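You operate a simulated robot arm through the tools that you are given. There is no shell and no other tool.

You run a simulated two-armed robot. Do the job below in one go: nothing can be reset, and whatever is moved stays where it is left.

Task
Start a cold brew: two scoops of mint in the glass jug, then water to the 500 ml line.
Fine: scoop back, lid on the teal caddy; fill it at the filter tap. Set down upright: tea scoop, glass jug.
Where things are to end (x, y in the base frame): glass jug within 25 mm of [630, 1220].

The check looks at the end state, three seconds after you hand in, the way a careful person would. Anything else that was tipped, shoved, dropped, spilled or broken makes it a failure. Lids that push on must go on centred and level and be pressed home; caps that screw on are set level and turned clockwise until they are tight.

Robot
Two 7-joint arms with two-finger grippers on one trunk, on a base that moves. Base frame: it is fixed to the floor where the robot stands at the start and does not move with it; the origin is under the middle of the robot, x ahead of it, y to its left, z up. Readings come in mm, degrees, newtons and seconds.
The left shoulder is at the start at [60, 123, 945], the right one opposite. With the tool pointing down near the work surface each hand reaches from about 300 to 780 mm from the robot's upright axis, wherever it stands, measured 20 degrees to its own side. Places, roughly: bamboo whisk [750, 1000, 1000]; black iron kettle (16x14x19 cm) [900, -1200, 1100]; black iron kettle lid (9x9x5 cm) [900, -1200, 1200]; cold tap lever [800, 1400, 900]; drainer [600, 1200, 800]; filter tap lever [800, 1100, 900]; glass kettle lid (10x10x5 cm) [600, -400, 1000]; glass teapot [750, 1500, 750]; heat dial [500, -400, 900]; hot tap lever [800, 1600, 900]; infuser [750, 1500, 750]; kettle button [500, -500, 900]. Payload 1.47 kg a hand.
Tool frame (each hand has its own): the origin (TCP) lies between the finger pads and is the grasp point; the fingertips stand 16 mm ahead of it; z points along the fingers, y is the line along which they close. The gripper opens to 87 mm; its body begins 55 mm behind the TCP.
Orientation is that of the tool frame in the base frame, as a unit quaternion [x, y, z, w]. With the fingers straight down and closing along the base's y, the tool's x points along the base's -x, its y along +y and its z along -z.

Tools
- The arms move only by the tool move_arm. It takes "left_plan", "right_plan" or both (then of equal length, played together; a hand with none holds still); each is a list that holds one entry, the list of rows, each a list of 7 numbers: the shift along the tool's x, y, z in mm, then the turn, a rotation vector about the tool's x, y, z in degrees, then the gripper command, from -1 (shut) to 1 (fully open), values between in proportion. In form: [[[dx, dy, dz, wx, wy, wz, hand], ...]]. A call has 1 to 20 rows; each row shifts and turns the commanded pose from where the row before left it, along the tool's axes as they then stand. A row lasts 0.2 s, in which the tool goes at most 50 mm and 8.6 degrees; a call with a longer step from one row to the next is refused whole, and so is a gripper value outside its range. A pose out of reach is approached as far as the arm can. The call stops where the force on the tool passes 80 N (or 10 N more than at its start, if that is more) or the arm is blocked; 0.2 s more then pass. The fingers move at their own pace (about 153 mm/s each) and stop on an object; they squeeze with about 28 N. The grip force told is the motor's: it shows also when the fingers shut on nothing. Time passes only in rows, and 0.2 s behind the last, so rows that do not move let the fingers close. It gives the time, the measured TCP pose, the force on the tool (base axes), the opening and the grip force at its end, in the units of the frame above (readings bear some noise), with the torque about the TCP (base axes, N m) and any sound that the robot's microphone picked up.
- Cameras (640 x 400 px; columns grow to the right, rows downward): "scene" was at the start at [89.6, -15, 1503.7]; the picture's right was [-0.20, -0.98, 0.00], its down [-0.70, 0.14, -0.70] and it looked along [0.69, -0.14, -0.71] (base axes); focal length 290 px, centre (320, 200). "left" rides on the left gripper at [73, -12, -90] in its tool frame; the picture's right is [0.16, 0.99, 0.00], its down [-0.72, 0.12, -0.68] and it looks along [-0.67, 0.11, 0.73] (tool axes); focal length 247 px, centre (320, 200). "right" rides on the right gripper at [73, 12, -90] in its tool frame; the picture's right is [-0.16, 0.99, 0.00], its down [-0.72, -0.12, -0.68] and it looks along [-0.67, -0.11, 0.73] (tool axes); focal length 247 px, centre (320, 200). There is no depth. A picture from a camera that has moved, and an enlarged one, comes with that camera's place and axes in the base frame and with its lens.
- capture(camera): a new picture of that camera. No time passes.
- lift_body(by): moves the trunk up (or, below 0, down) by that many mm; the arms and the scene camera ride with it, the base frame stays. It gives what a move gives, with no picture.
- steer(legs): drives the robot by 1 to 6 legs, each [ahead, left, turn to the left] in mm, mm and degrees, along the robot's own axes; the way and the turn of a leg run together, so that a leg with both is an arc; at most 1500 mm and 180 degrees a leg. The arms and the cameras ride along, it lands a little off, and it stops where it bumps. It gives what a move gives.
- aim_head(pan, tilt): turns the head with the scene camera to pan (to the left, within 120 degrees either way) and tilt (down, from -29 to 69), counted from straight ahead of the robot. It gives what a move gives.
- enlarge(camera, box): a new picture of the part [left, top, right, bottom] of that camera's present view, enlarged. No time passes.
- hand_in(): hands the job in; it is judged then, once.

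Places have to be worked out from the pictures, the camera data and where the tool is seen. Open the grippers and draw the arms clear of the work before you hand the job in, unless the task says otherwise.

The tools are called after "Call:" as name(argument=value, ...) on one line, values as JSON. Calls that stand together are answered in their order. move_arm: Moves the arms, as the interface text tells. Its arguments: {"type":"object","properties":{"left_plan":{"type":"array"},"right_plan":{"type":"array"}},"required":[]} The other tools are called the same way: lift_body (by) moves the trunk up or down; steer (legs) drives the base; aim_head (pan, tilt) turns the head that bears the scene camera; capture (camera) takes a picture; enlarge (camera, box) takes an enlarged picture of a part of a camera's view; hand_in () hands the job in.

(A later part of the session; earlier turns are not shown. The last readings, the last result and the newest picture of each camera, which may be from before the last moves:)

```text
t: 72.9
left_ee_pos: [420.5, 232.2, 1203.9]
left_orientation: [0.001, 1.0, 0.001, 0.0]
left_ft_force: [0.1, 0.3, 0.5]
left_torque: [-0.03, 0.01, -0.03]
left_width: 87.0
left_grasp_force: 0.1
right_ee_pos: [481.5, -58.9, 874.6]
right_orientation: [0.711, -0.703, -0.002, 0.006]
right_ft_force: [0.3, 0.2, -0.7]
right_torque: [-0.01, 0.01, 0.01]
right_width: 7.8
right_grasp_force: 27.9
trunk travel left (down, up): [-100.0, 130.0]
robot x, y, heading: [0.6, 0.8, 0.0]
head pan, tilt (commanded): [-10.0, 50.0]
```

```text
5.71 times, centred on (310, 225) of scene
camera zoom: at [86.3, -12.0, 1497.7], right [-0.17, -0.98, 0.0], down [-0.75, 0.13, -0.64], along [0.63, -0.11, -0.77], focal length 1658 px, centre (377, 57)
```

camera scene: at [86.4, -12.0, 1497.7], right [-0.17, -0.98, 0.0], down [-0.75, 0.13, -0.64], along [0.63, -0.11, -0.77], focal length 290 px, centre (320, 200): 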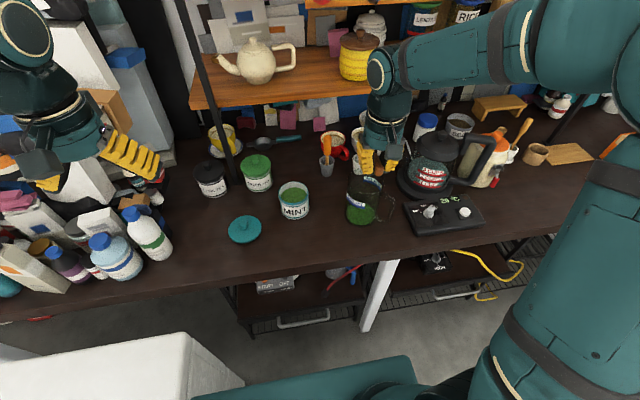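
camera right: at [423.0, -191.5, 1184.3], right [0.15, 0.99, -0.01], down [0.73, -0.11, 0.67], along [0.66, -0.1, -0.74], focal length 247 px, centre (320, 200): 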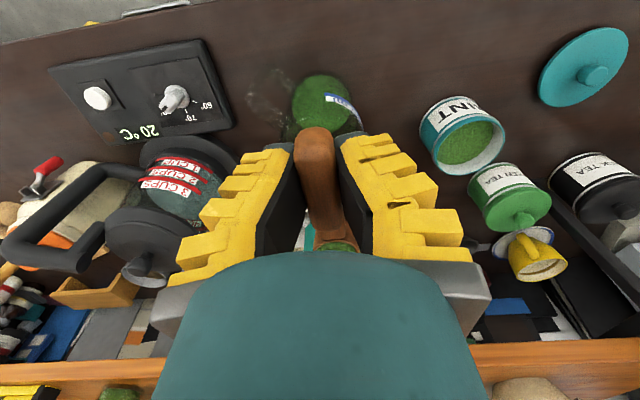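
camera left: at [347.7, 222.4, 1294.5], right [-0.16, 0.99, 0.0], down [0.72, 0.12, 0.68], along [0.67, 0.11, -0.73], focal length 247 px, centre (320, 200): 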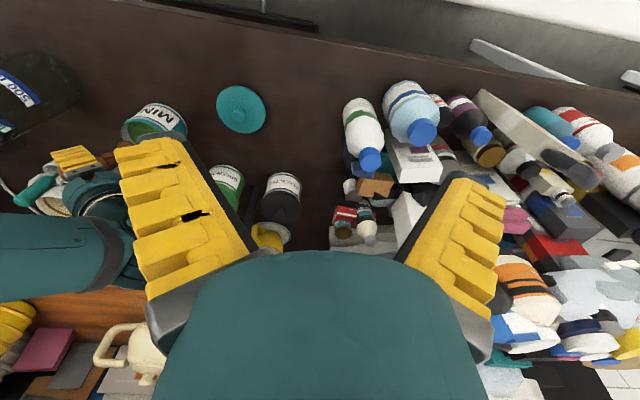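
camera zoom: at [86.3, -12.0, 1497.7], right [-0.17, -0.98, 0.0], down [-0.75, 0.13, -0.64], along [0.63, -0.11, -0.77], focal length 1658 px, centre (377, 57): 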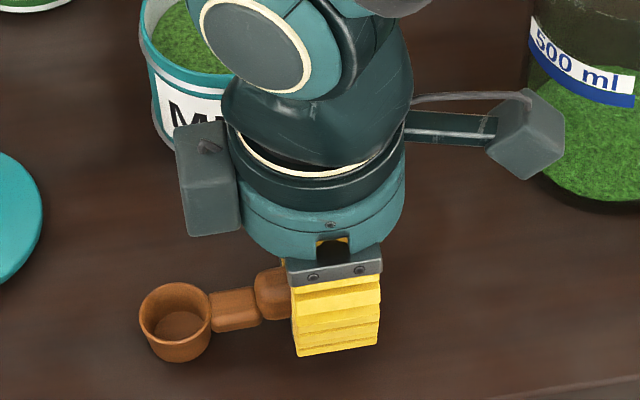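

The bowl is right at its former image place. I go down the last millimetres.

Call:
move_arm(right_plan=[[[0, 0, 3, 0, 0, 0, -1], [0, 0, 2, 0, 0, 0, -1], [0, 0, 0, 0, 0, 0, -1]]])

Call:
move_arm(right_plan=[[[0, 0, 2, 0, 0, 0, -1], [0, 0, 0, 0, 0, 0, -1]]])

```text
t: 73.7
left_ee_pos: [419.2, 231.4, 1204.1]
left_orientation: [0.0, 1.0, 0.0, -0.001]
left_ft_force: [0.3, -0.5, -0.3]
left_torque: [0.02, 0.02, -0.02]
left_width: 87.0
left_grasp_force: 0.1
right_ee_pos: [480.9, -60.9, 869.6]
right_orientation: [0.711, -0.704, -0.003, 0.005]
right_ft_force: [1.5, -0.2, 7.3]
right_torque: [0.57, 0.0, -0.06]
right_width: 10.5
right_grasp_force: 28.5
trunk travel left (down, up): [-100.0, 130.0]
robot x, y, heading: [-0.9, -3.0, -0.3]
head pan, tilt (commanded): [-10.0, 50.0]
```

```text
t: 74.3
left_ee_pos: [419.2, 231.3, 1206.1]
left_orientation: [0.0, 1.0, -0.001, 0.0]
left_ft_force: [0.7, 0.1, 0.1]
left_torque: [-0.04, 0.0, 0.0]
left_width: 87.1
left_grasp_force: 0.1
right_ee_pos: [480.4, -60.1, 866.7]
right_orientation: [0.711, -0.703, -0.002, 0.006]
right_ft_force: [1.5, -4.9, 8.9]
right_torque: [0.6, -0.04, -0.07]
right_width: 11.4
right_grasp_force: 27.7
trunk travel left (down, up): [-100.0, 130.0]
robot x, y, heading: [0.4, -0.5, -0.3]
head pan, tilt (commanded): [-10.0, 50.0]
```

The scoop's bowl is on the counter (same force pattern as when I grasped it). I lower 2 mm more to match the original grasp height, then open gently.

Call:
move_arm(right_plan=[[[0, 0, 2, 0, 0, 0, -1], [0, 0, 1, 0, 0, 0, -1], [0, 0, 0, 0, 0, 0, -0.7], [0, 0, 0, 0, 0, 0, -0.5], [0, 0, 0, 0, 0, 0, -0.3], [0, 0, 0, 0, 0, 0, -0.1], [0, 0, 0, 0, 0, 0, -0.1]]])

Call:
capture(camera="right")

Call:
enlarge(camera="scene", box=[260, 190, 360, 260])

```text
t: 75.9
left_ee_pos: [419.0, 231.9, 1205.6]
left_orientation: [0.0, 1.0, 0.0, 0.001]
left_ft_force: [0.7, 0.8, 0.0]
left_torque: [-0.03, 0.04, 0.0]
left_width: 87.2
left_grasp_force: 0.1
right_ee_pos: [479.9, -61.3, 864.2]
right_orientation: [0.711, -0.703, -0.002, 0.007]
right_ft_force: [0.2, -0.4, 0.5]
right_torque: [0.02, 0.01, 0.01]
right_width: 44.9
right_grasp_force: 4.5
trunk travel left (down, up): [-100.0, 130.0]
robot x, y, heading: [0.8, 0.7, 0.1]
head pan, tilt (commanded): [-10.0, 50.0]
```

```text
taken
camera right: at [469.5, -132.9, 954.7], right [-0.99, 0.15, 0.01], down [0.12, 0.73, 0.68], along [0.09, 0.67, -0.74], focal length 247 px, centre (320, 200)
```

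right: 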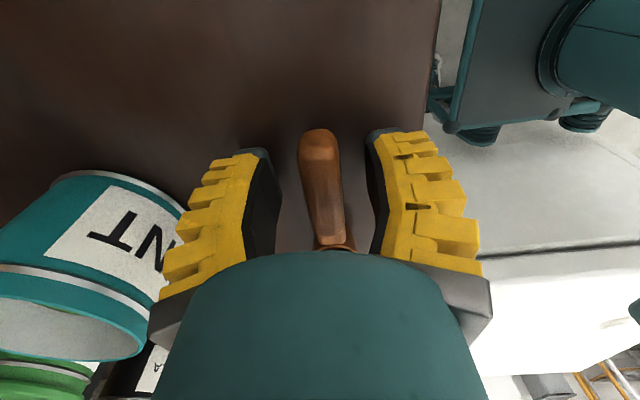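

```text
5.71 times, centred on (310, 225) of scene
camera zoom: at [86.3, -12.0, 1497.7], right [-0.17, -0.98, 0.0], down [-0.75, 0.13, -0.64], along [0.63, -0.11, -0.77], focal length 1658 px, centre (377, 57)
```

zoom: 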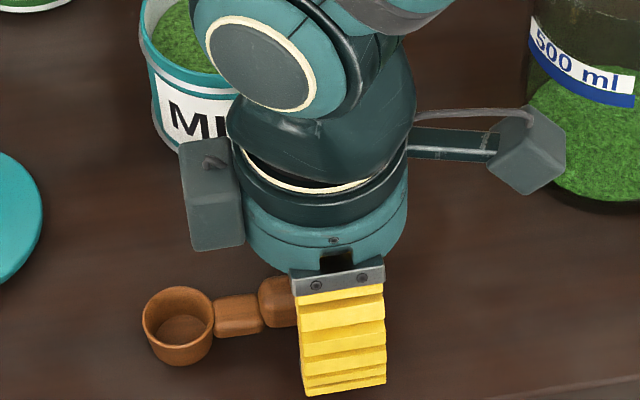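

The scoop stands upright at its old place. I withdraw the right hand up and away to the right.

Call:
move_arm(right_plan=[[[0, 0, -30, 0, 0, 0, -0.1], [0, 0, -50, 0, 0, 0, -0.1], [0, 0, -50, 0, 0, 0, -0.1], [0, 0, -50, 0, 0, 0, -0.1], [36, 14, -10, 0, 0, 0, 1], [36, 14, -10, 0, 0, 0, 1], [36, 14, -10, 0, 0, 0, 1], [36, 14, -10, 0, 0, 0, 1], [36, 14, -10, 0, 0, 0, 1], [0, 0, 0, 0, 0, 8.2, 1], [0, 0, 0, 0, 0, 8.2, 1], [0, 0, 0, 0, 0, 8.2, 1], [0, 0, 0, 0, 0, 8.2, 1], [0, 0, 0, 0, 0, 8.2, 1], [0, 0, 0, 0, 0, 8.2, 1], [0, 0, 0, 0, 0, 8.2, 1], [0, 0, 0, 0, 0, 8.2, 1], [0, 0, 0, 0, 0, 8.2, 1], [0, 0, 0, 0, 0, 8.2, 1], [0, 0, 0, 0, 0, 8.2, 1]]])

Call:
capture(camera="scene")

Call:
enlarge(camera="scene", box=[200, 160, 340, 260])

Call:
capture(camera="right")

Call:
enlarge(camera="left", box=[80, 60, 280, 185])

```text
t: 80.1
left_ee_pos: [419.6, 231.4, 1203.3]
left_orientation: [0.0, 1.0, 0.0, -0.001]
left_ft_force: [-0.1, 0.8, 0.0]
left_torque: [0.01, -0.02, 0.01]
left_width: 86.8
left_grasp_force: 0.1
right_ee_pos: [413.0, -240.1, 1094.8]
right_orientation: [-0.003, 1.0, -0.004, -0.006]
right_ft_force: [0.1, -0.4, 0.0]
right_torque: [0.02, 0.01, 0.0]
right_width: 87.0
right_grasp_force: 0.0
trunk travel left (down, up): [-100.0, 130.0]
robot x, y, heading: [-1.7, -1.0, -0.1]
head pan, tilt (commanded): [-10.0, 50.0]
```

```text
taken
camera scene: at [86.3, -12.0, 1497.7], right [-0.17, -0.98, 0.0], down [-0.75, 0.13, -0.64], along [0.63, -0.11, -0.77], focal length 290 px, centre (320, 200)
```

scene: 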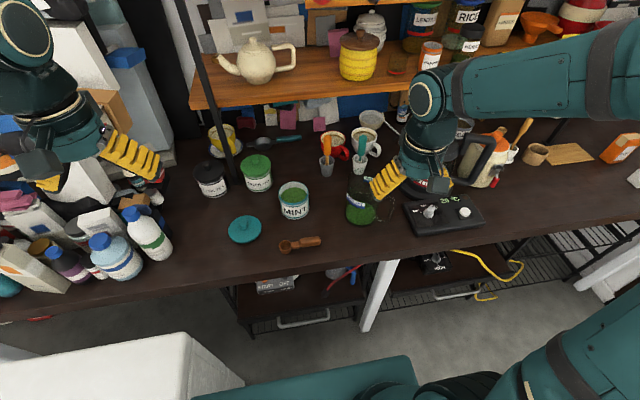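

```text
4.00 times, centred on (270, 210) of scene
camera zoom: at [86.3, -12.0, 1497.7], right [-0.17, -0.98, 0.0], down [-0.75, 0.13, -0.64], along [0.63, -0.11, -0.77], focal length 1161 px, centre (520, 160)
```

zoom: 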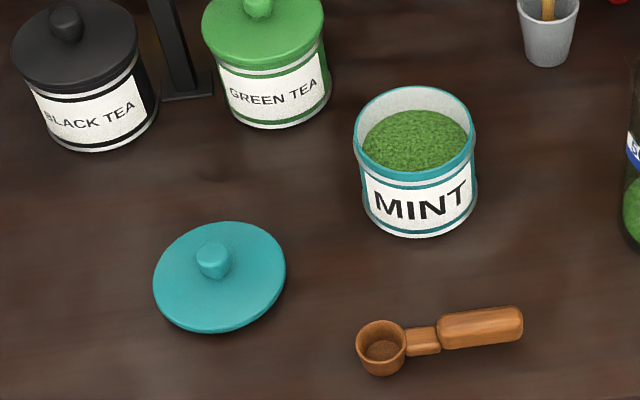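

```text
taken
camera right: at [341.7, -228.4, 1186.6], right [0.15, 0.99, -0.01], down [0.73, -0.11, 0.67], along [0.66, -0.11, -0.74], focal length 247 px, centre (320, 200)
```

right: 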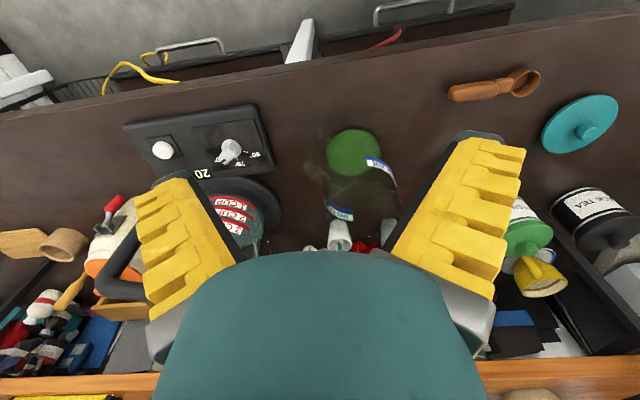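

```text
3.20 times, centred on (180, 122) of left
camera zoom: at [347.4, 221.9, 1294.6], right [-0.16, 0.99, 0.0], down [0.72, 0.12, 0.68], along [0.67, 0.11, -0.73], focal length 790 px, centre (768, 448)
```

zoom: 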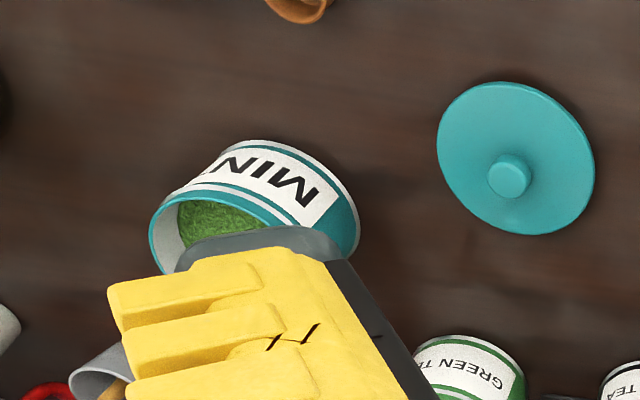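

Now the lid: I bring the left hand towards the teal lid to measure its knob precisely.

Call:
move_arm(left_plan=[[[-12, -24.2, 28.6, 0, 0, 0, 1], [-12, -24.2, 28.6, 0, 0, 0, 1], [-12, -24.2, 28.6, 0, 0, 0, 1], [-12, -24.2, 28.6, 0, 0, 0, 1], [-12, -24.2, 28.6, 0, 0, 0, 0.3], [0, 0, 0, 0, 0, 0, 0.3]]])

Call:
capture(camera="left")

Call:
enlarge(camera="left", box=[200, 60, 400, 185])

```text
t: 81.5
left_ee_pos: [480.1, 109.9, 1057.4]
left_orientation: [0.0, 1.0, 0.0, 0.0]
left_ft_force: [-1.4, 0.1, 0.0]
left_torque: [-0.02, -0.03, 0.01]
left_width: 61.3
left_grasp_force: 3.6
right_ee_pos: [413.1, -240.5, 1096.1]
right_orientation: [-0.005, 1.0, -0.003, -0.006]
right_ft_force: [-0.1, 0.8, -0.4]
right_torque: [-0.02, -0.01, 0.03]
right_width: 87.1
right_grasp_force: 0.1
trunk travel left (down, up): [-100.0, 130.0]
robot x, y, heading: [0.1, 0.2, 0.0]
head pan, tilt (commanded): [-10.0, 50.0]
```

```text
taken
camera left: at [408.0, 100.6, 1149.2], right [-0.16, 0.99, 0.0], down [0.72, 0.12, 0.68], along [0.67, 0.11, -0.73], focal length 247 px, centre (320, 200)
```

left: 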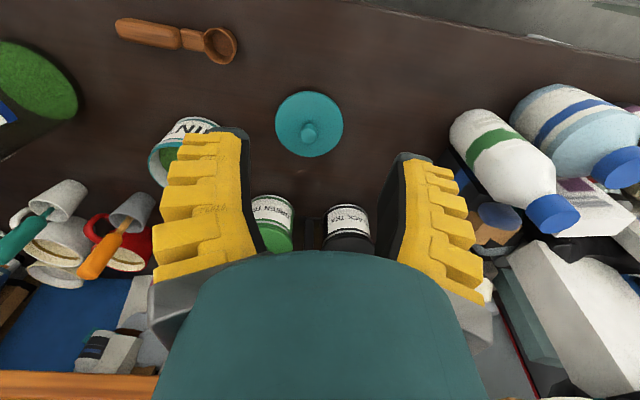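

```text
3.20 times, centred on (300, 122) of left
camera zoom: at [408.0, 100.6, 1149.2], right [-0.16, 0.99, 0.0], down [0.72, 0.12, 0.68], along [0.67, 0.11, -0.73], focal length 790 px, centre (384, 448)
```

zoom: 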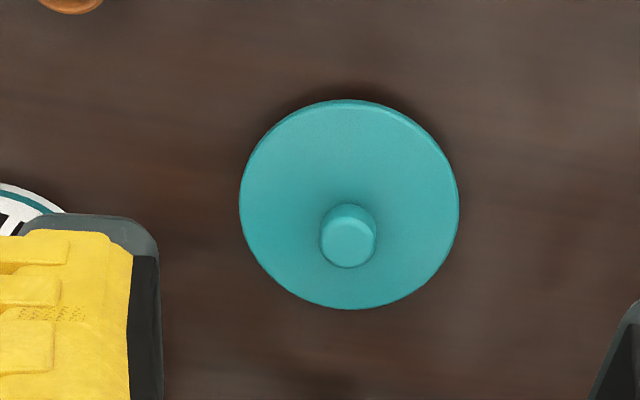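

Knob centre is about [551, 110] with its top near z 883, plate diameter ~87 mm. I move over it with the gripper partly closed.

Call:
move_arm(left_plan=[[[-18, 0, 25, 0, 0, 0, 0.3], [-18, 0, 25, 0, 0, 0, 0.3], [-18, 0, 35, 0, 0, 0, 0.2], [-17, 0, 32, 0, 0, 0, 0.2], [0, 0, 0, 0, 0, 0, 0.2]]])

Call:
capture(camera="left")

Call:
enlarge(camera="scene", box=[190, 150, 310, 250])

```text
t: 82.7
left_ee_pos: [549.6, 112.3, 943.7]
left_orientation: [0.0, 1.0, 0.0, 0.0]
left_ft_force: [-0.4, 0.1, -1.0]
left_torque: [0.01, -0.02, -0.05]
left_width: 57.3
left_grasp_force: 4.3
right_ee_pos: [413.5, -239.9, 1096.5]
right_orientation: [-0.003, 1.0, -0.002, -0.006]
right_ft_force: [0.4, -0.4, 0.6]
right_torque: [-0.01, -0.01, -0.02]
right_width: 87.0
right_grasp_force: 0.0
trunk travel left (down, up): [-100.0, 130.0]
robot x, y, heading: [1.0, 2.0, 0.1]
head pan, tilt (commanded): [-10.0, 50.0]
```

```text
taken
camera left: at [477.6, 102.4, 1034.6], right [-0.16, 0.99, 0.0], down [0.72, 0.12, 0.68], along [0.67, 0.11, -0.73], focal length 247 px, centre (320, 200)
```

left: 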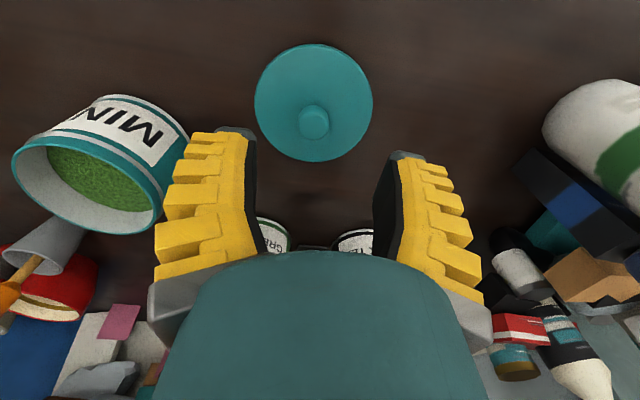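

```text
4.00 times, centred on (250, 200) of scene
camera zoom: at [85.8, -11.9, 1497.7], right [-0.17, -0.98, 0.0], down [-0.75, 0.13, -0.64], along [0.63, -0.11, -0.77], focal length 1161 px, centre (600, 200)
```

zoom: 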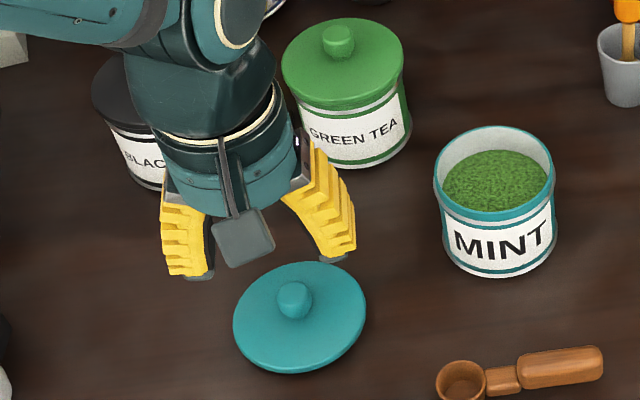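

The knob is about 4 mm to the right of the finger centre. I correct, lower to z 878 and close on the knob.

Call:
move_arm(left_plan=[[[0.8, -3.6, 20, 0, 0, 0, 0.2], [0, 0, 25, 0, 0, 0, 0.2], [0, 0, 14, 0, 0, 0, 0.2], [0, 0, 5, 0, 0, 0, 0.2], [0, 0, 1, 0, 0, 0, 0.2]]])

Call:
capture(camera="left")

Call:
enlarge(camera="scene", box=[200, 180, 300, 260])

```text
t: 83.9
left_ee_pos: [550.3, 110.2, 878.6]
left_orientation: [-0.001, 1.0, 0.0, -0.001]
left_ft_force: [-0.6, -0.6, -0.4]
left_torque: [-0.02, -0.01, 0.03]
left_width: 57.3
left_grasp_force: 3.6
right_ee_pos: [413.8, -240.1, 1096.1]
right_orientation: [-0.004, 1.0, -0.002, -0.006]
right_ft_force: [-0.1, -0.3, 0.0]
right_torque: [-0.02, 0.02, -0.03]
right_width: 87.1
right_grasp_force: 0.1
trunk travel left (down, up): [-100.0, 130.0]
robot x, y, heading: [0.5, 1.8, 0.1]
head pan, tilt (commanded): [-10.0, 50.0]
```

```text
taken
camera left: at [478.4, 98.4, 968.4], right [-0.16, 0.99, 0.0], down [0.72, 0.12, 0.68], along [0.67, 0.11, -0.73], focal length 247 px, centre (320, 200)
```

left: 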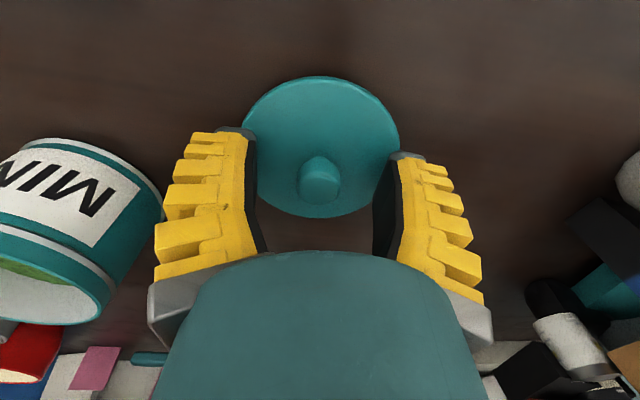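

```text
5.00 times, centred on (250, 220) of scene
camera zoom: at [86.4, -12.0, 1497.7], right [-0.17, -0.98, 0.0], down [-0.75, 0.13, -0.64], along [0.63, -0.11, -0.77], focal length 1451 px, centre (670, 100)
```

zoom: 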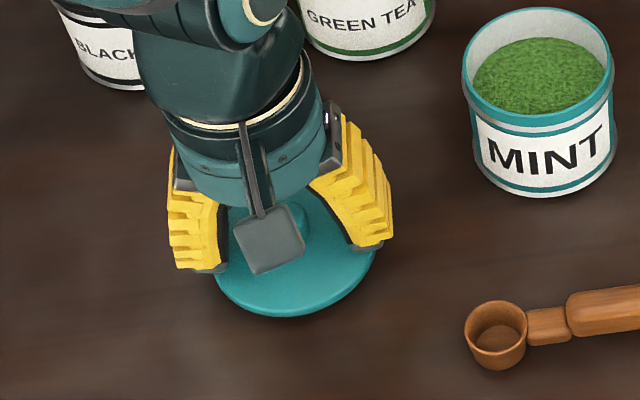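

The knob is centred between the fingers. I close and lift a little.

Call:
move_arm(left_plan=[[[0, 0, 0, 0, 0, 0, -0.3], [0, 0, 0, 0, 0, 0, -1], [0, 0, 0, 0, 0, 0, -1], [0, 0, 0, 0, 0, 0, -1]]])

Call:
move_arm(left_plan=[[[0, 0, -10, 0, 0, 0, -1], [0, 0, -30, 0, 0, 0, -1], [0, 0, -30, 0, 0, 0, -1], [0, 0, 0, 0, 0, 0, -1]]])

Call:
capture(camera="left")

Call:
enlarge(camera="scene", box=[190, 150, 330, 250])

```text
t: 84.9
left_ee_pos: [550.9, 107.2, 878.7]
left_orientation: [0.0, 1.0, 0.0, 0.001]
left_ft_force: [2.8, -0.1, 8.8]
left_torque: [0.0, -0.33, -0.02]
left_width: 15.8
left_grasp_force: 27.8
right_ee_pos: [413.8, -240.7, 1095.1]
right_orientation: [-0.003, 1.0, -0.003, -0.006]
right_ft_force: [0.0, 0.1, -0.5]
right_torque: [0.0, 0.03, 0.0]
right_width: 87.0
right_grasp_force: 0.0
trunk travel left (down, up): [-100.0, 130.0]
robot x, y, heading: [5.4, -0.7, 0.1]
head pan, tilt (commanded): [-10.0, 50.0]
```

```text
t: 85.9
left_ee_pos: [548.5, 109.9, 947.2]
left_orientation: [0.0, 1.0, 0.0, -0.001]
left_ft_force: [0.3, 0.4, -0.3]
left_torque: [-0.02, 0.01, 0.0]
left_width: 9.6
left_grasp_force: 28.0
right_ee_pos: [412.6, -240.4, 1094.6]
right_orientation: [-0.004, 1.0, -0.002, -0.006]
right_ft_force: [-0.4, -0.4, -0.6]
right_torque: [0.0, -0.02, 0.0]
right_width: 87.1
right_grasp_force: 0.1
trunk travel left (down, up): [-100.0, 130.0]
robot x, y, heading: [-0.7, -0.6, -0.2]
head pan, tilt (commanded): [-10.0, 50.0]
```

```text
taken
camera left: at [477.0, 99.9, 1037.1], right [-0.16, 0.99, 0.0], down [0.72, 0.12, 0.68], along [0.67, 0.11, -0.73], focal length 247 px, centre (320, 200)
```

left: 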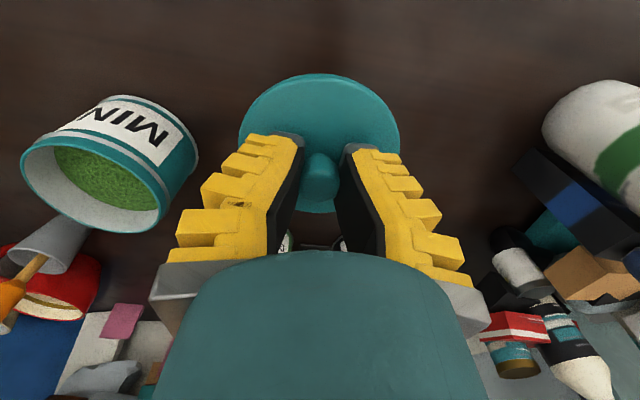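

```text
4.00 times, centred on (260, 200) of scene
camera zoom: at [86.6, -12.0, 1497.6], right [-0.17, -0.98, 0.0], down [-0.75, 0.13, -0.64], along [0.63, -0.11, -0.77], focal length 1161 px, centre (560, 200)
```

zoom: 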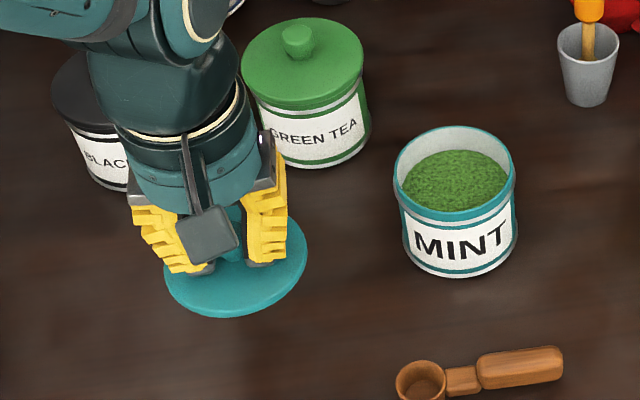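

The lid is held level, its centre right under the TCP. I enlarge the left view to triangulate the caddy rim accurately.

Call:
enlarge(camera="left", box=[0, 80, 220, 250])

Call:
enlarge(camera="scene", box=[260, 160, 340, 230])

Call:
enlarge(camera="scene", box=[210, 180, 280, 240])

```text
2.35 times, centred on (110, 165) of left
camera zoom: at [477.0, 99.9, 1037.1], right [-0.16, 0.99, 0.0], down [0.72, 0.12, 0.68], along [0.67, 0.11, -0.73], focal length 581 px, centre (814, 282)
```

zoom: 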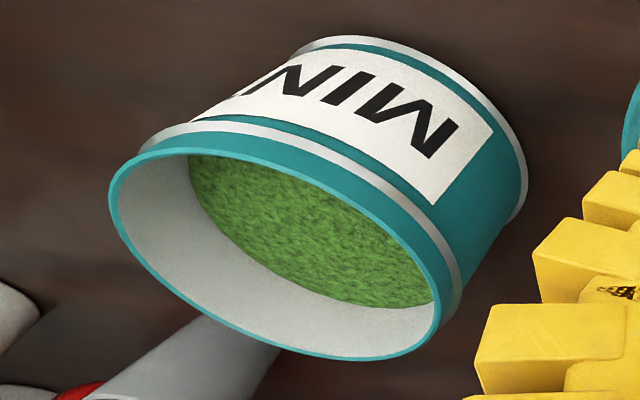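

```text
5.71 times, centred on (300, 195) of scene
camera zoom: at [86.6, -12.0, 1497.6], right [-0.17, -0.98, 0.0], down [-0.75, 0.13, -0.64], along [0.63, -0.11, -0.77], focal length 1658 px, centre (434, 229)
```

zoom: 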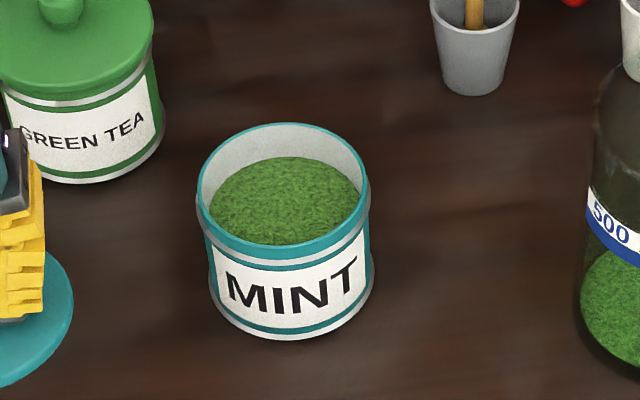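

```text
6.67 times, centred on (245, 210) of scene
camera zoom: at [86.6, -12.0, 1497.6], right [-0.17, -0.98, 0.0], down [-0.75, 0.13, -0.64], along [0.63, -0.11, -0.77], focal length 1934 px, centre (820, 133)
```

zoom: 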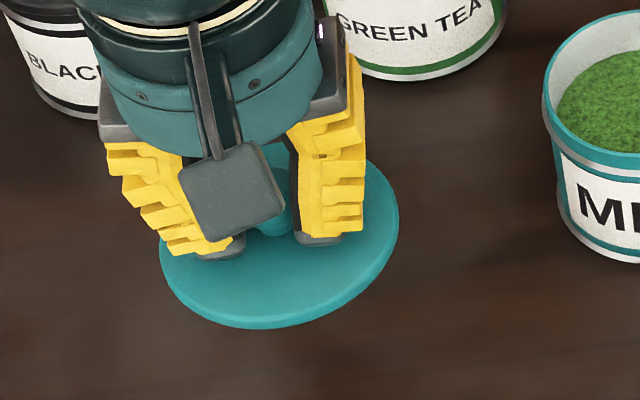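

The caddy rim is about [612, -33] at z 903–909. I carry the lid above it at a safe height while turning the right hand so its camera can watch from the right.

Call:
move_arm(left_plan=[[[0, 0, -20, 0, 0, 0, -1], [0, 0, -20, 0, 0, 0, -1], [-12.6, -28.9, 0, 0, 0, 0, -1], [-12.6, -28.9, 0, 0, 0, 0, -1], [-12.6, -28.9, 0, 0, 0, 0, -1], [-12.6, -28.9, 0, 0, 0, 0, -1], [-12.6, -28.7, 0, 0, 0, 0, -1], [0, 0, 0, 0, 0, 0, -1], [0, 0, 0, 0, 0, 0, -1], [0, 0, 0, 0, 0, 0, -1]]], right_plan=[[[-14, 12, 0, 0, 0, 0, 1], [-14, 12, 0, 0, 0, 0, 1], [-14, 13, 0, 0, 0, 0, 1], [-14, 13, 0, 0, 0, 0, 1], [0, 0, 0, 0, 0, -8, 1], [0, 0, 0, 0, 0, -8, 1], [0, 0, 0, 0, 0, -8, 1], [0, 0, 0, 0, 0, -8, 1], [0, 0, 0, 0, 0, -8, 1], [0, 0, 0, 0, 0, -5, 1]]])

Call:
capture(camera="scene")

Call:
enlarge(camera="scene", box=[250, 150, 350, 230])

Call:
capture(camera="right")

Call:
capture(camera="left")

```text
t: 88.1
left_ee_pos: [616.4, -37.5, 986.5]
left_orientation: [-0.001, 1.0, 0.001, 0.0]
left_ft_force: [-0.4, -0.9, -0.9]
left_torque: [-0.02, 0.02, 0.01]
left_width: 9.8
left_grasp_force: 27.9
right_ee_pos: [470.5, -190.4, 1096.1]
right_orientation: [-0.388, 0.922, 0.0, -0.007]
right_ft_force: [-0.4, 0.1, 0.1]
right_torque: [-0.01, -0.01, -0.01]
right_width: 87.1
right_grasp_force: 0.1
trunk travel left (down, up): [-100.0, 130.0]
robot x, y, heading: [3.3, -0.4, -0.1]
head pan, tilt (commanded): [-10.0, 50.0]
```

```text
taken
camera scene: at [86.3, -11.8, 1497.7], right [-0.17, -0.98, 0.0], down [-0.75, 0.13, -0.64], along [0.63, -0.11, -0.77], focal length 290 px, centre (320, 200)
```

scene: 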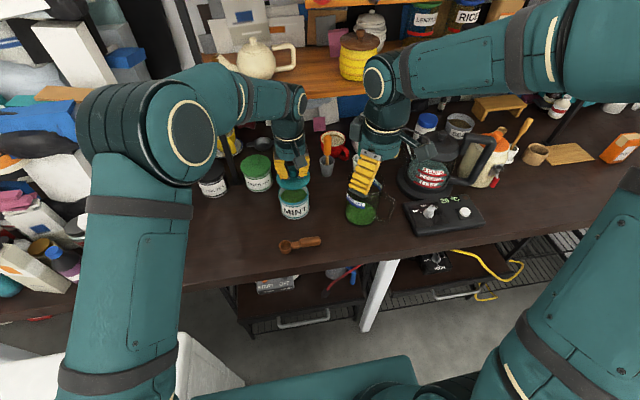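

```text
5.00 times, centred on (300, 190) of scene
camera zoom: at [86.3, -11.8, 1497.7], right [-0.17, -0.98, 0.0], down [-0.75, 0.13, -0.64], along [0.63, -0.11, -0.77], focal length 1451 px, centre (420, 250)
```

zoom: 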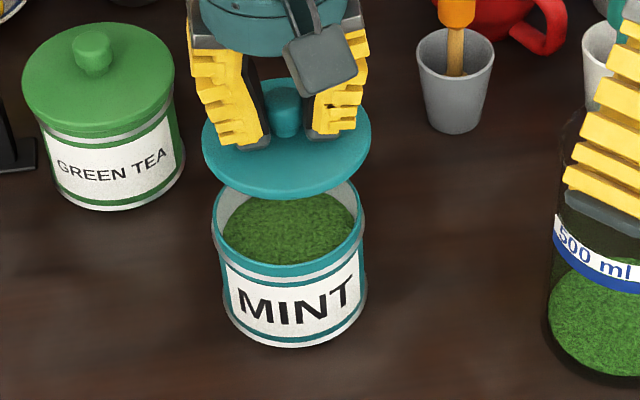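

```text
taken
camera right: at [411.4, -233.8, 1186.1], right [-0.59, 0.8, 0.0], down [0.6, 0.44, 0.67], along [0.54, 0.4, -0.74], focal length 247 px, centre (320, 200)
```

right: 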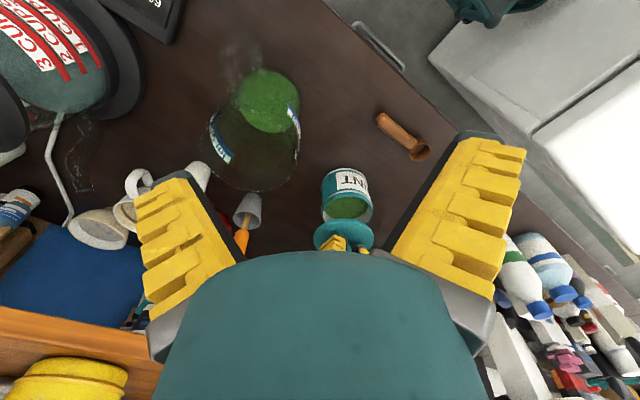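

```text
taken
camera left: at [544.2, -46.9, 1077.0], right [-0.16, 0.99, 0.0], down [0.72, 0.12, 0.68], along [0.67, 0.11, -0.73], focal length 247 px, centre (320, 200)
```

left: 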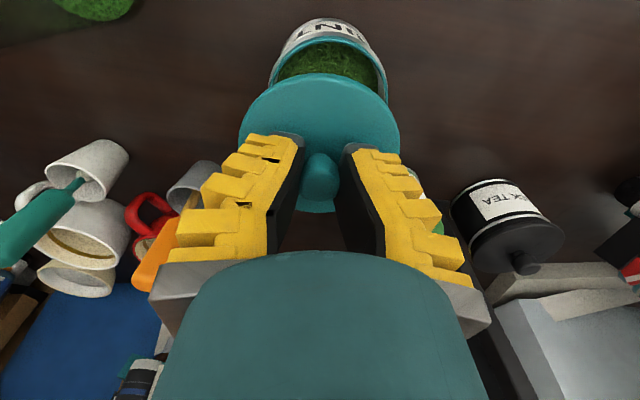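

The lid is above the caddy but appears a few mm too far right (-y). I enlarge both hand views to measure the offset.

Call:
enlarge(camera="left", box=[220, 0, 420, 125])

Call:
enlarge(camera="right", box=[300, 150, 400, 260])

```text
3.20 times, centred on (320, 62) of left
camera zoom: at [544.2, -46.9, 1077.0], right [-0.16, 0.99, 0.0], down [0.72, 0.12, 0.68], along [0.67, 0.11, -0.73], focal length 790 px, centre (320, 640)
```

zoom: 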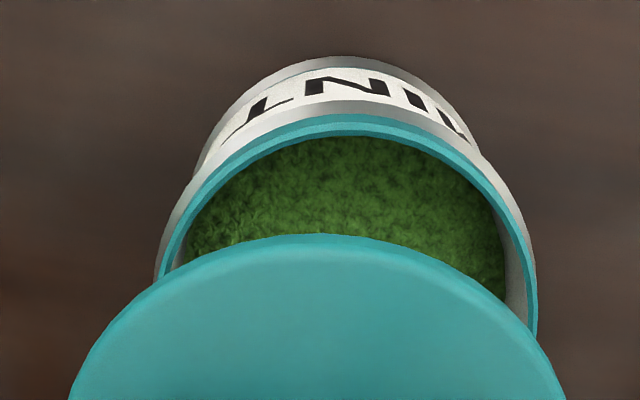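

```text
3.64 times, centred on (350, 205) of right
camera zoom: at [411.4, -233.8, 1186.1], right [-0.59, 0.8, 0.0], down [0.6, 0.44, 0.67], along [0.54, 0.4, -0.74], focal length 898 px, centre (211, 182)
```

zoom: 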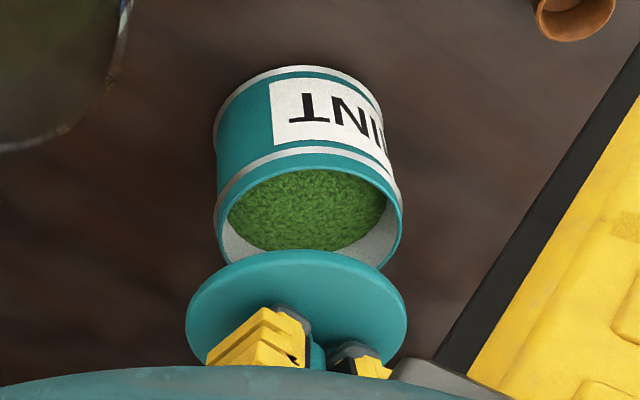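

Measured from three views, the lid must go about 6.5 mm back (-x) and 4.7 mm left (+y). I correct that and lower to 950.

Call:
move_arm(left_plan=[[[3.3, 2.4, 12, 0, 0, 0, -1], [3.2, 2.3, 12, 0, 0, 0, -1], [0, 0, 12, 0, 0, 0, -1], [0, 0, 0, 0, 0, 0, -1], [0, 0, 0, 0, 0, 0, -1]]])

Call:
enlarge(camera="left", box=[220, 0, 420, 125])

Call:
enlarge(camera="right", box=[300, 150, 400, 260])

Call:
enlarge(camera="scene", box=[260, 160, 340, 230])

```text
t: 89.3
left_ee_pos: [607.8, -30.4, 951.6]
left_orientation: [0.0, 1.0, 0.0, 0.0]
left_ft_force: [-0.5, 0.2, -0.8]
left_torque: [0.0, 0.02, 0.0]
left_width: 9.4
left_grasp_force: 27.7
right_ee_pos: [470.6, -191.4, 1095.4]
right_orientation: [-0.387, 0.922, 0.0, -0.006]
right_ft_force: [-0.4, 0.6, -0.2]
right_torque: [0.01, 0.01, -0.02]
right_width: 87.0
right_grasp_force: 0.0
trunk travel left (down, up): [-100.0, 130.0]
robot x, y, heading: [-0.9, -0.1, -0.2]
head pan, tilt (commanded): [-10.0, 50.0]
```

```text
3.20 times, centred on (320, 62) of left
camera zoom: at [535.7, -40.6, 1042.3], right [-0.16, 0.99, 0.0], down [0.72, 0.12, 0.68], along [0.67, 0.11, -0.73], focal length 790 px, centre (320, 640)
```

zoom: 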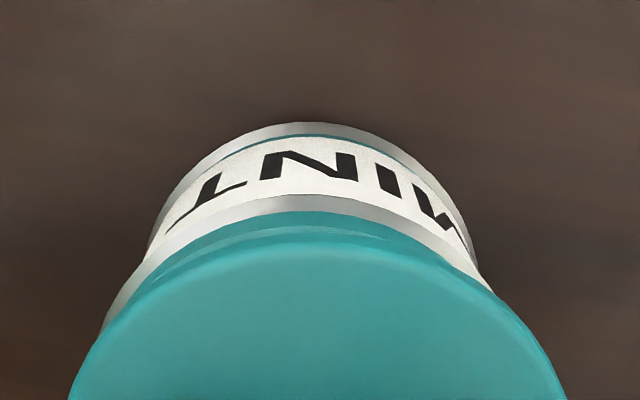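

```text
3.64 times, centred on (350, 205) of right
camera zoom: at [411.5, -233.8, 1186.0], right [-0.59, 0.81, 0.0], down [0.6, 0.44, 0.67], along [0.54, 0.4, -0.74], focal length 898 px, centre (211, 182)
```

zoom: 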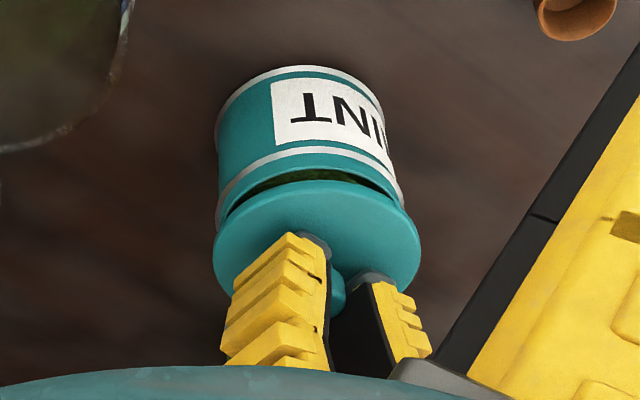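

```text
5.71 times, centred on (300, 195) of scene
camera zoom: at [86.5, -12.0, 1497.6], right [-0.17, -0.98, 0.0], down [-0.75, 0.13, -0.64], along [0.63, -0.11, -0.77], focal length 1658 px, centre (434, 229)
```

zoom: 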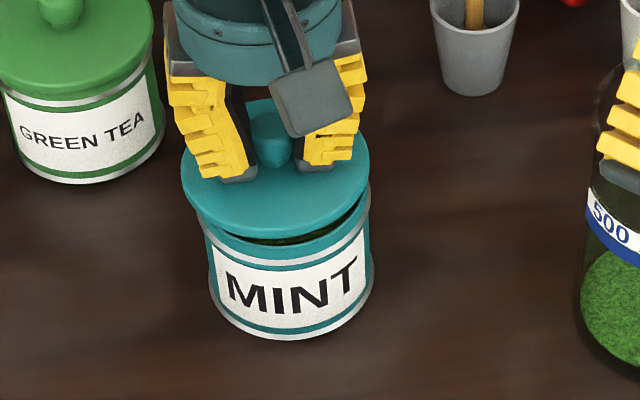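

The lid is now about 3 mm too far left and close in x. I fine-correct and lower slowly toward contact.

Call:
move_arm(left_plan=[[[-0.5, -3, 0, 0, 0, 0, -1], [0, 0, 4, 0, 0, 0, -1], [0, 0, 4, 0, 0, 0, -1], [0, 0, 0, 0, 0, 0, -1], [0, 0, 0, 0, 0, 0, -1]]])

Call:
enlarge(camera="left", box=[220, 0, 420, 125])

Call:
enlarge(camera="right", box=[330, 160, 390, 226])

Call:
enlarge(camera="scene", box=[270, 175, 320, 225])

```text
t: 90.5
left_ee_pos: [608.3, -34.3, 945.2]
left_orientation: [0.0, 1.0, 0.001, 0.0]
left_ft_force: [-0.9, -0.3, 0.4]
left_torque: [0.01, -0.03, -0.02]
left_width: 10.5
left_grasp_force: 27.7
right_ee_pos: [470.1, -191.2, 1095.0]
right_orientation: [-0.387, 0.922, 0.0, -0.007]
right_ft_force: [-0.3, -0.2, 0.9]
right_torque: [-0.02, 0.0, -0.02]
right_width: 86.8
right_grasp_force: 0.2
trunk travel left (down, up): [-100.0, 130.0]
robot x, y, heading: [1.2, -0.2, 0.0]
head pan, tilt (commanded): [-10.0, 50.0]
```

```text
3.20 times, centred on (320, 62) of left
camera zoom: at [535.5, -43.5, 1035.7], right [-0.16, 0.99, 0.0], down [0.72, 0.12, 0.68], along [0.67, 0.11, -0.73], focal length 790 px, centre (320, 640)
```

zoom: 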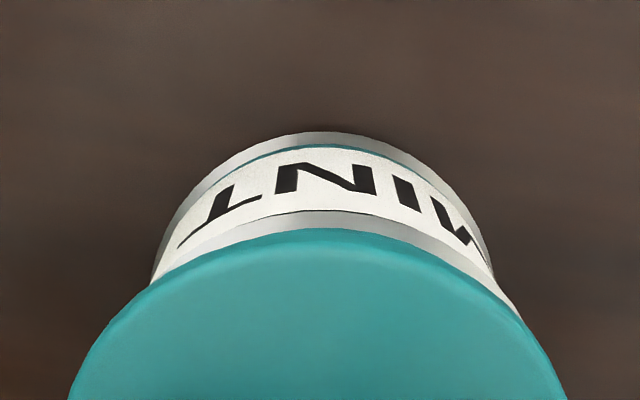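

```text
6.06 times, centred on (360, 193) of right
camera zoom: at [411.3, -233.8, 1186.1], right [-0.59, 0.81, 0.0], down [0.6, 0.44, 0.67], along [0.54, 0.4, -0.74], focal length 1497 px, centre (78, 242)
```

zoom: 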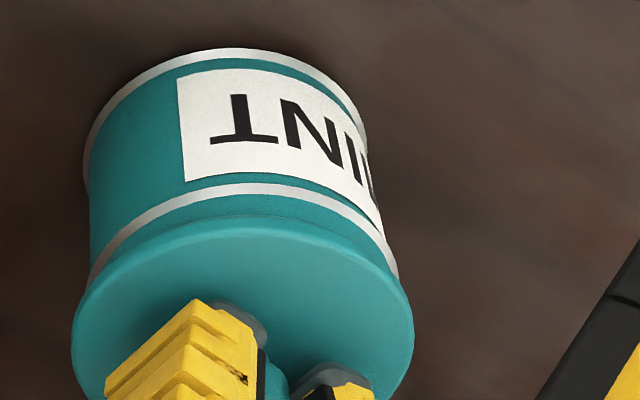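

```text
8.00 times, centred on (295, 200) of scene
camera zoom: at [86.2, -12.0, 1497.7], right [-0.17, -0.98, 0.0], down [-0.75, 0.13, -0.64], along [0.63, -0.11, -0.77], focal length 2321 px, centre (520, 200)
```

zoom: 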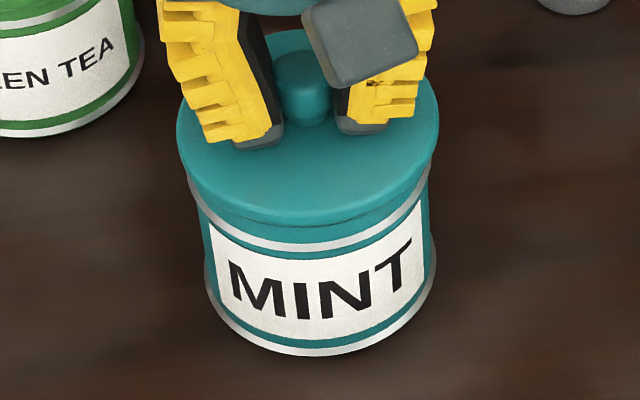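

The lid is now centred within about 1 mm in all three views. I nudge 0.8 mm left and lower in small steps, watching the force.

Call:
move_arm(left_plan=[[[0, 0.8, 2, 0, 0, 0, -1], [0, 0, 2, 0, 0, 0, -1], [0, 0, 0, 0, 0, 0, -1]]])

Call:
move_arm(left_plan=[[[0, 0, 2, 0, 0, 0, -1], [0, 0, 0, 0, 0, 0, -1]]])

Call:
move_arm(left_plan=[[[0, 0, 2, 0, 0, 0, -1], [0, 0, 0, 0, 0, 0, -1]]])

```text
t: 91.3
left_ee_pos: [606.9, -33.4, 941.8]
left_orientation: [0.0, 1.0, 0.0, 0.001]
left_ft_force: [-0.2, -0.6, 7.8]
left_torque: [-0.05, -0.4, -0.02]
left_width: 15.5
left_grasp_force: 28.3
right_ee_pos: [469.8, -191.7, 1096.8]
right_orientation: [-0.386, 0.922, 0.0, -0.007]
right_ft_force: [-0.5, 0.5, 0.3]
right_torque: [0.0, -0.01, 0.0]
right_width: 87.0
right_grasp_force: 0.0
trunk travel left (down, up): [-100.0, 130.0]
robot x, y, heading: [-0.8, 1.3, 0.3]
head pan, tilt (commanded): [-10.0, 50.0]
```

```text
t: 91.9
left_ee_pos: [608.2, -33.7, 940.8]
left_orientation: [0.0, 1.0, -0.001, 0.001]
left_ft_force: [4.1, -1.4, 16.7]
left_torque: [0.01, -0.06, 0.01]
left_width: 15.5
left_grasp_force: 28.4
right_ee_pos: [469.4, -191.2, 1096.4]
right_orientation: [-0.386, 0.923, 0.0, -0.007]
right_ft_force: [0.2, -0.4, 0.7]
right_torque: [0.02, -0.03, 0.0]
right_width: 87.2
right_grasp_force: 0.0
trunk travel left (down, up): [-100.0, 130.0]
robot x, y, heading: [1.6, -2.8, 0.2]
head pan, tilt (commanded): [-10.0, 50.0]
```

```text
t: 92.5
left_ee_pos: [607.2, -34.0, 938.2]
left_orientation: [0.001, 1.0, 0.001, 0.001]
left_ft_force: [7.5, 0.5, 19.0]
left_torque: [-0.01, -0.11, -0.01]
left_width: 16.4
left_grasp_force: 28.0
right_ee_pos: [469.3, -190.5, 1095.9]
right_orientation: [-0.386, 0.923, 0.0, -0.007]
right_ft_force: [-1.0, 1.0, 0.8]
right_torque: [0.0, 0.03, 0.0]
right_width: 87.1
right_grasp_force: 0.0
trunk travel left (down, up): [-100.0, 130.0]
robot x, y, heading: [-2.6, 0.6, 0.2]
head pan, tilt (commanded): [-10.0, 50.0]
```

Contact at about z 942, now 19 N. I look how the lid sits before pressing.

Call:
enlarge(camera="left", box=[220, 0, 420, 125])

Call:
enlarge(camera="right", box=[330, 160, 390, 226])

Call:
enlarge(camera="scene", box=[270, 175, 320, 225])

```text
3.20 times, centred on (320, 62) of left
camera zoom: at [535.7, -43.2, 1027.9], right [-0.16, 0.99, 0.0], down [0.72, 0.12, 0.68], along [0.67, 0.11, -0.73], focal length 790 px, centre (320, 640)
```

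zoom: 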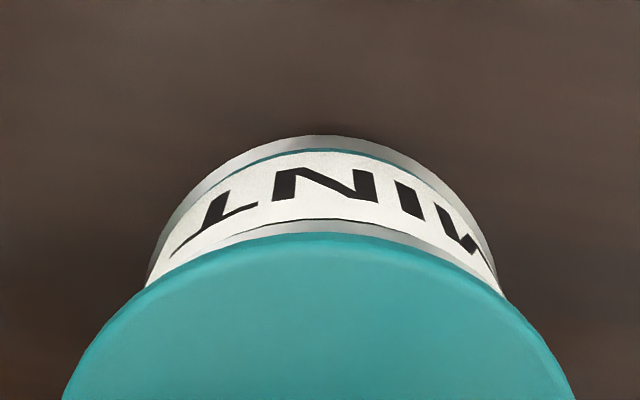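

```text
6.06 times, centred on (360, 193) of right
camera zoom: at [410.8, -233.6, 1186.4], right [-0.59, 0.81, 0.0], down [0.6, 0.44, 0.67], along [0.54, 0.4, -0.74], focal length 1497 px, centre (78, 242)
```

zoom: 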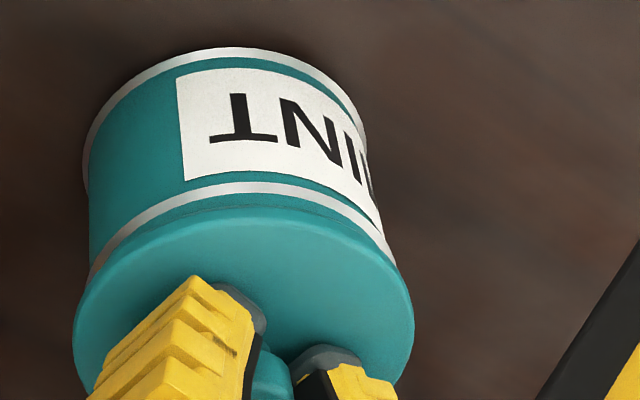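

```text
8.00 times, centred on (295, 200) of scene
camera zoom: at [85.6, -11.8, 1497.8], right [-0.17, -0.98, 0.0], down [-0.75, 0.13, -0.64], along [0.63, -0.11, -0.77], focal length 2321 px, centre (520, 200)
```

zoom: 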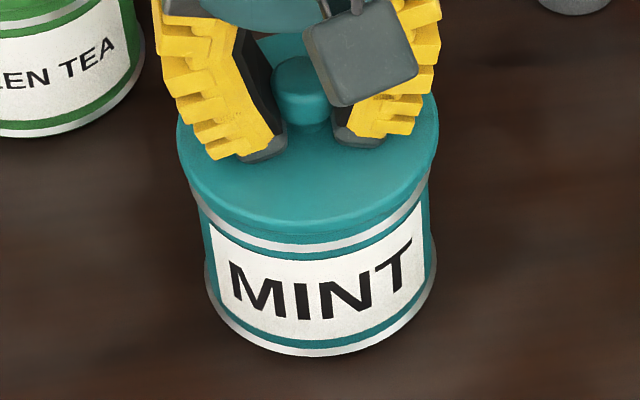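

The lid lies level on the rim; the fingers slide down the knob. I press further down in small steps until the fingertips push the plate home.

Call:
move_arm(left_plan=[[[0, 0, 2, 0, 0, 0, -1], [0, 0, 2, 0, 0, 0, -1], [0, 0, 0, 0, 0, 0, -1]]])

Call:
move_arm(left_plan=[[[0, 0, 2, 0, 0, 0, -1], [0, 0, 2, 0, 0, 0, -1], [0, 0, 0, 0, 0, 0, -1]]])

```text
t: 93.3
left_ee_pos: [607.0, -33.3, 934.4]
left_orientation: [0.0, 1.0, -0.002, 0.001]
left_ft_force: [6.7, 4.0, 29.9]
left_torque: [0.02, -0.03, 0.01]
left_width: 17.0
left_grasp_force: 28.0
right_ee_pos: [469.0, -189.8, 1096.9]
right_orientation: [-0.387, 0.922, -0.001, -0.006]
right_ft_force: [-0.5, -0.3, -0.2]
right_torque: [0.0, -0.02, 0.0]
right_width: 86.9
right_grasp_force: 0.1
trunk travel left (down, up): [-100.0, 130.0]
robot x, y, heading: [-2.0, -0.5, 0.2]
head pan, tilt (commanded): [-10.0, 50.0]
```

```text
t: 94.1
left_ee_pos: [607.1, -34.2, 933.3]
left_orientation: [0.0, 1.0, -0.002, 0.005]
left_ft_force: [4.0, 4.7, 45.0]
left_torque: [0.14, 0.47, -0.01]
left_width: 16.9
left_grasp_force: 28.1
right_ee_pos: [467.8, -189.5, 1096.9]
right_orientation: [-0.387, 0.922, -0.001, -0.005]
right_ft_force: [0.4, 0.6, -0.1]
right_torque: [0.03, -0.03, -0.03]
right_width: 87.1
right_grasp_force: 0.1
trunk travel left (down, up): [-100.0, 130.0]
robot x, y, heading: [0.5, -5.1, 0.4]
head pan, tilt (commanded): [-10.0, 50.0]
```

45 N at z 933, now the fingertips bear on the plate. I check the gap under the lid.

Call:
enlarge(camera="scene", box=[270, 175, 320, 225])

Call:
enlarge(camera="right", box=[330, 160, 390, 226])

```text
8.00 times, centred on (295, 200) of scene
camera zoom: at [82.7, -11.0, 1498.0], right [-0.17, -0.98, 0.0], down [-0.75, 0.13, -0.64], along [0.64, -0.11, -0.76], focal length 2321 px, centre (520, 200)
```

zoom: 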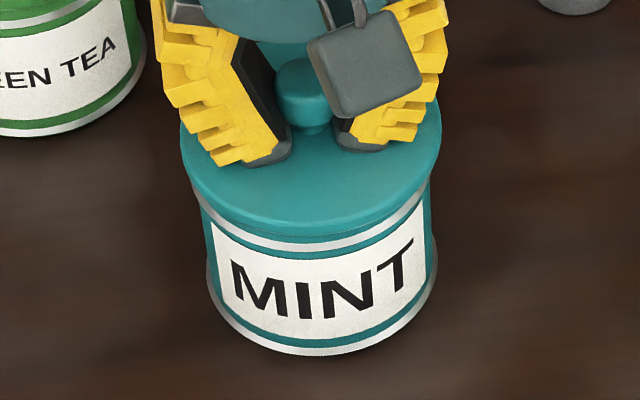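

```text
6.06 times, centred on (360, 193) of right
camera zoom: at [408.5, -233.0, 1187.5], right [-0.59, 0.81, 0.0], down [0.6, 0.44, 0.67], along [0.54, 0.4, -0.74], focal length 1497 px, centre (78, 242)
```

zoom: 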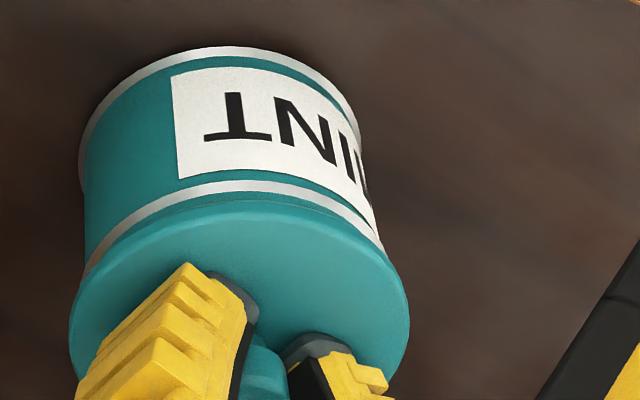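

The gap has shrunk but a thin strip is still visible above the silver ring. I press a bit more.

Call:
move_arm(left_plan=[[[0, 0, 2, 0, 0, 0, -1], [0, 0, 0, 0, 0, 0, -1]]])

Call:
enlarge(camera="scene", box=[270, 175, 320, 225])

```text
t: 94.7
left_ee_pos: [607.9, -33.1, 934.2]
left_orientation: [-0.002, 1.0, -0.001, 0.006]
left_ft_force: [2.1, 4.7, 56.5]
left_torque: [0.27, 0.7, -0.06]
left_width: 16.9
left_grasp_force: 28.4
right_ee_pos: [466.3, -189.5, 1097.7]
right_orientation: [-0.386, 0.923, 0.0, -0.005]
right_ft_force: [0.3, 0.3, 0.1]
right_torque: [-0.02, 0.01, 0.03]
right_width: 87.2
right_grasp_force: 0.0
trunk travel left (down, up): [-100.0, 130.0]
robot x, y, heading: [0.2, -1.3, 0.1]
head pan, tilt (commanded): [-10.0, 50.0]
```

```text
8.00 times, centred on (295, 200) of scene
camera zoom: at [81.8, -11.2, 1498.1], right [-0.17, -0.98, 0.0], down [-0.75, 0.13, -0.65], along [0.64, -0.11, -0.76], focal length 2321 px, centre (520, 200)
```

zoom: 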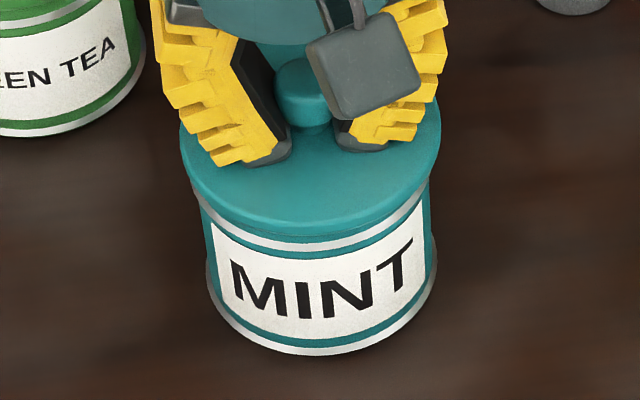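

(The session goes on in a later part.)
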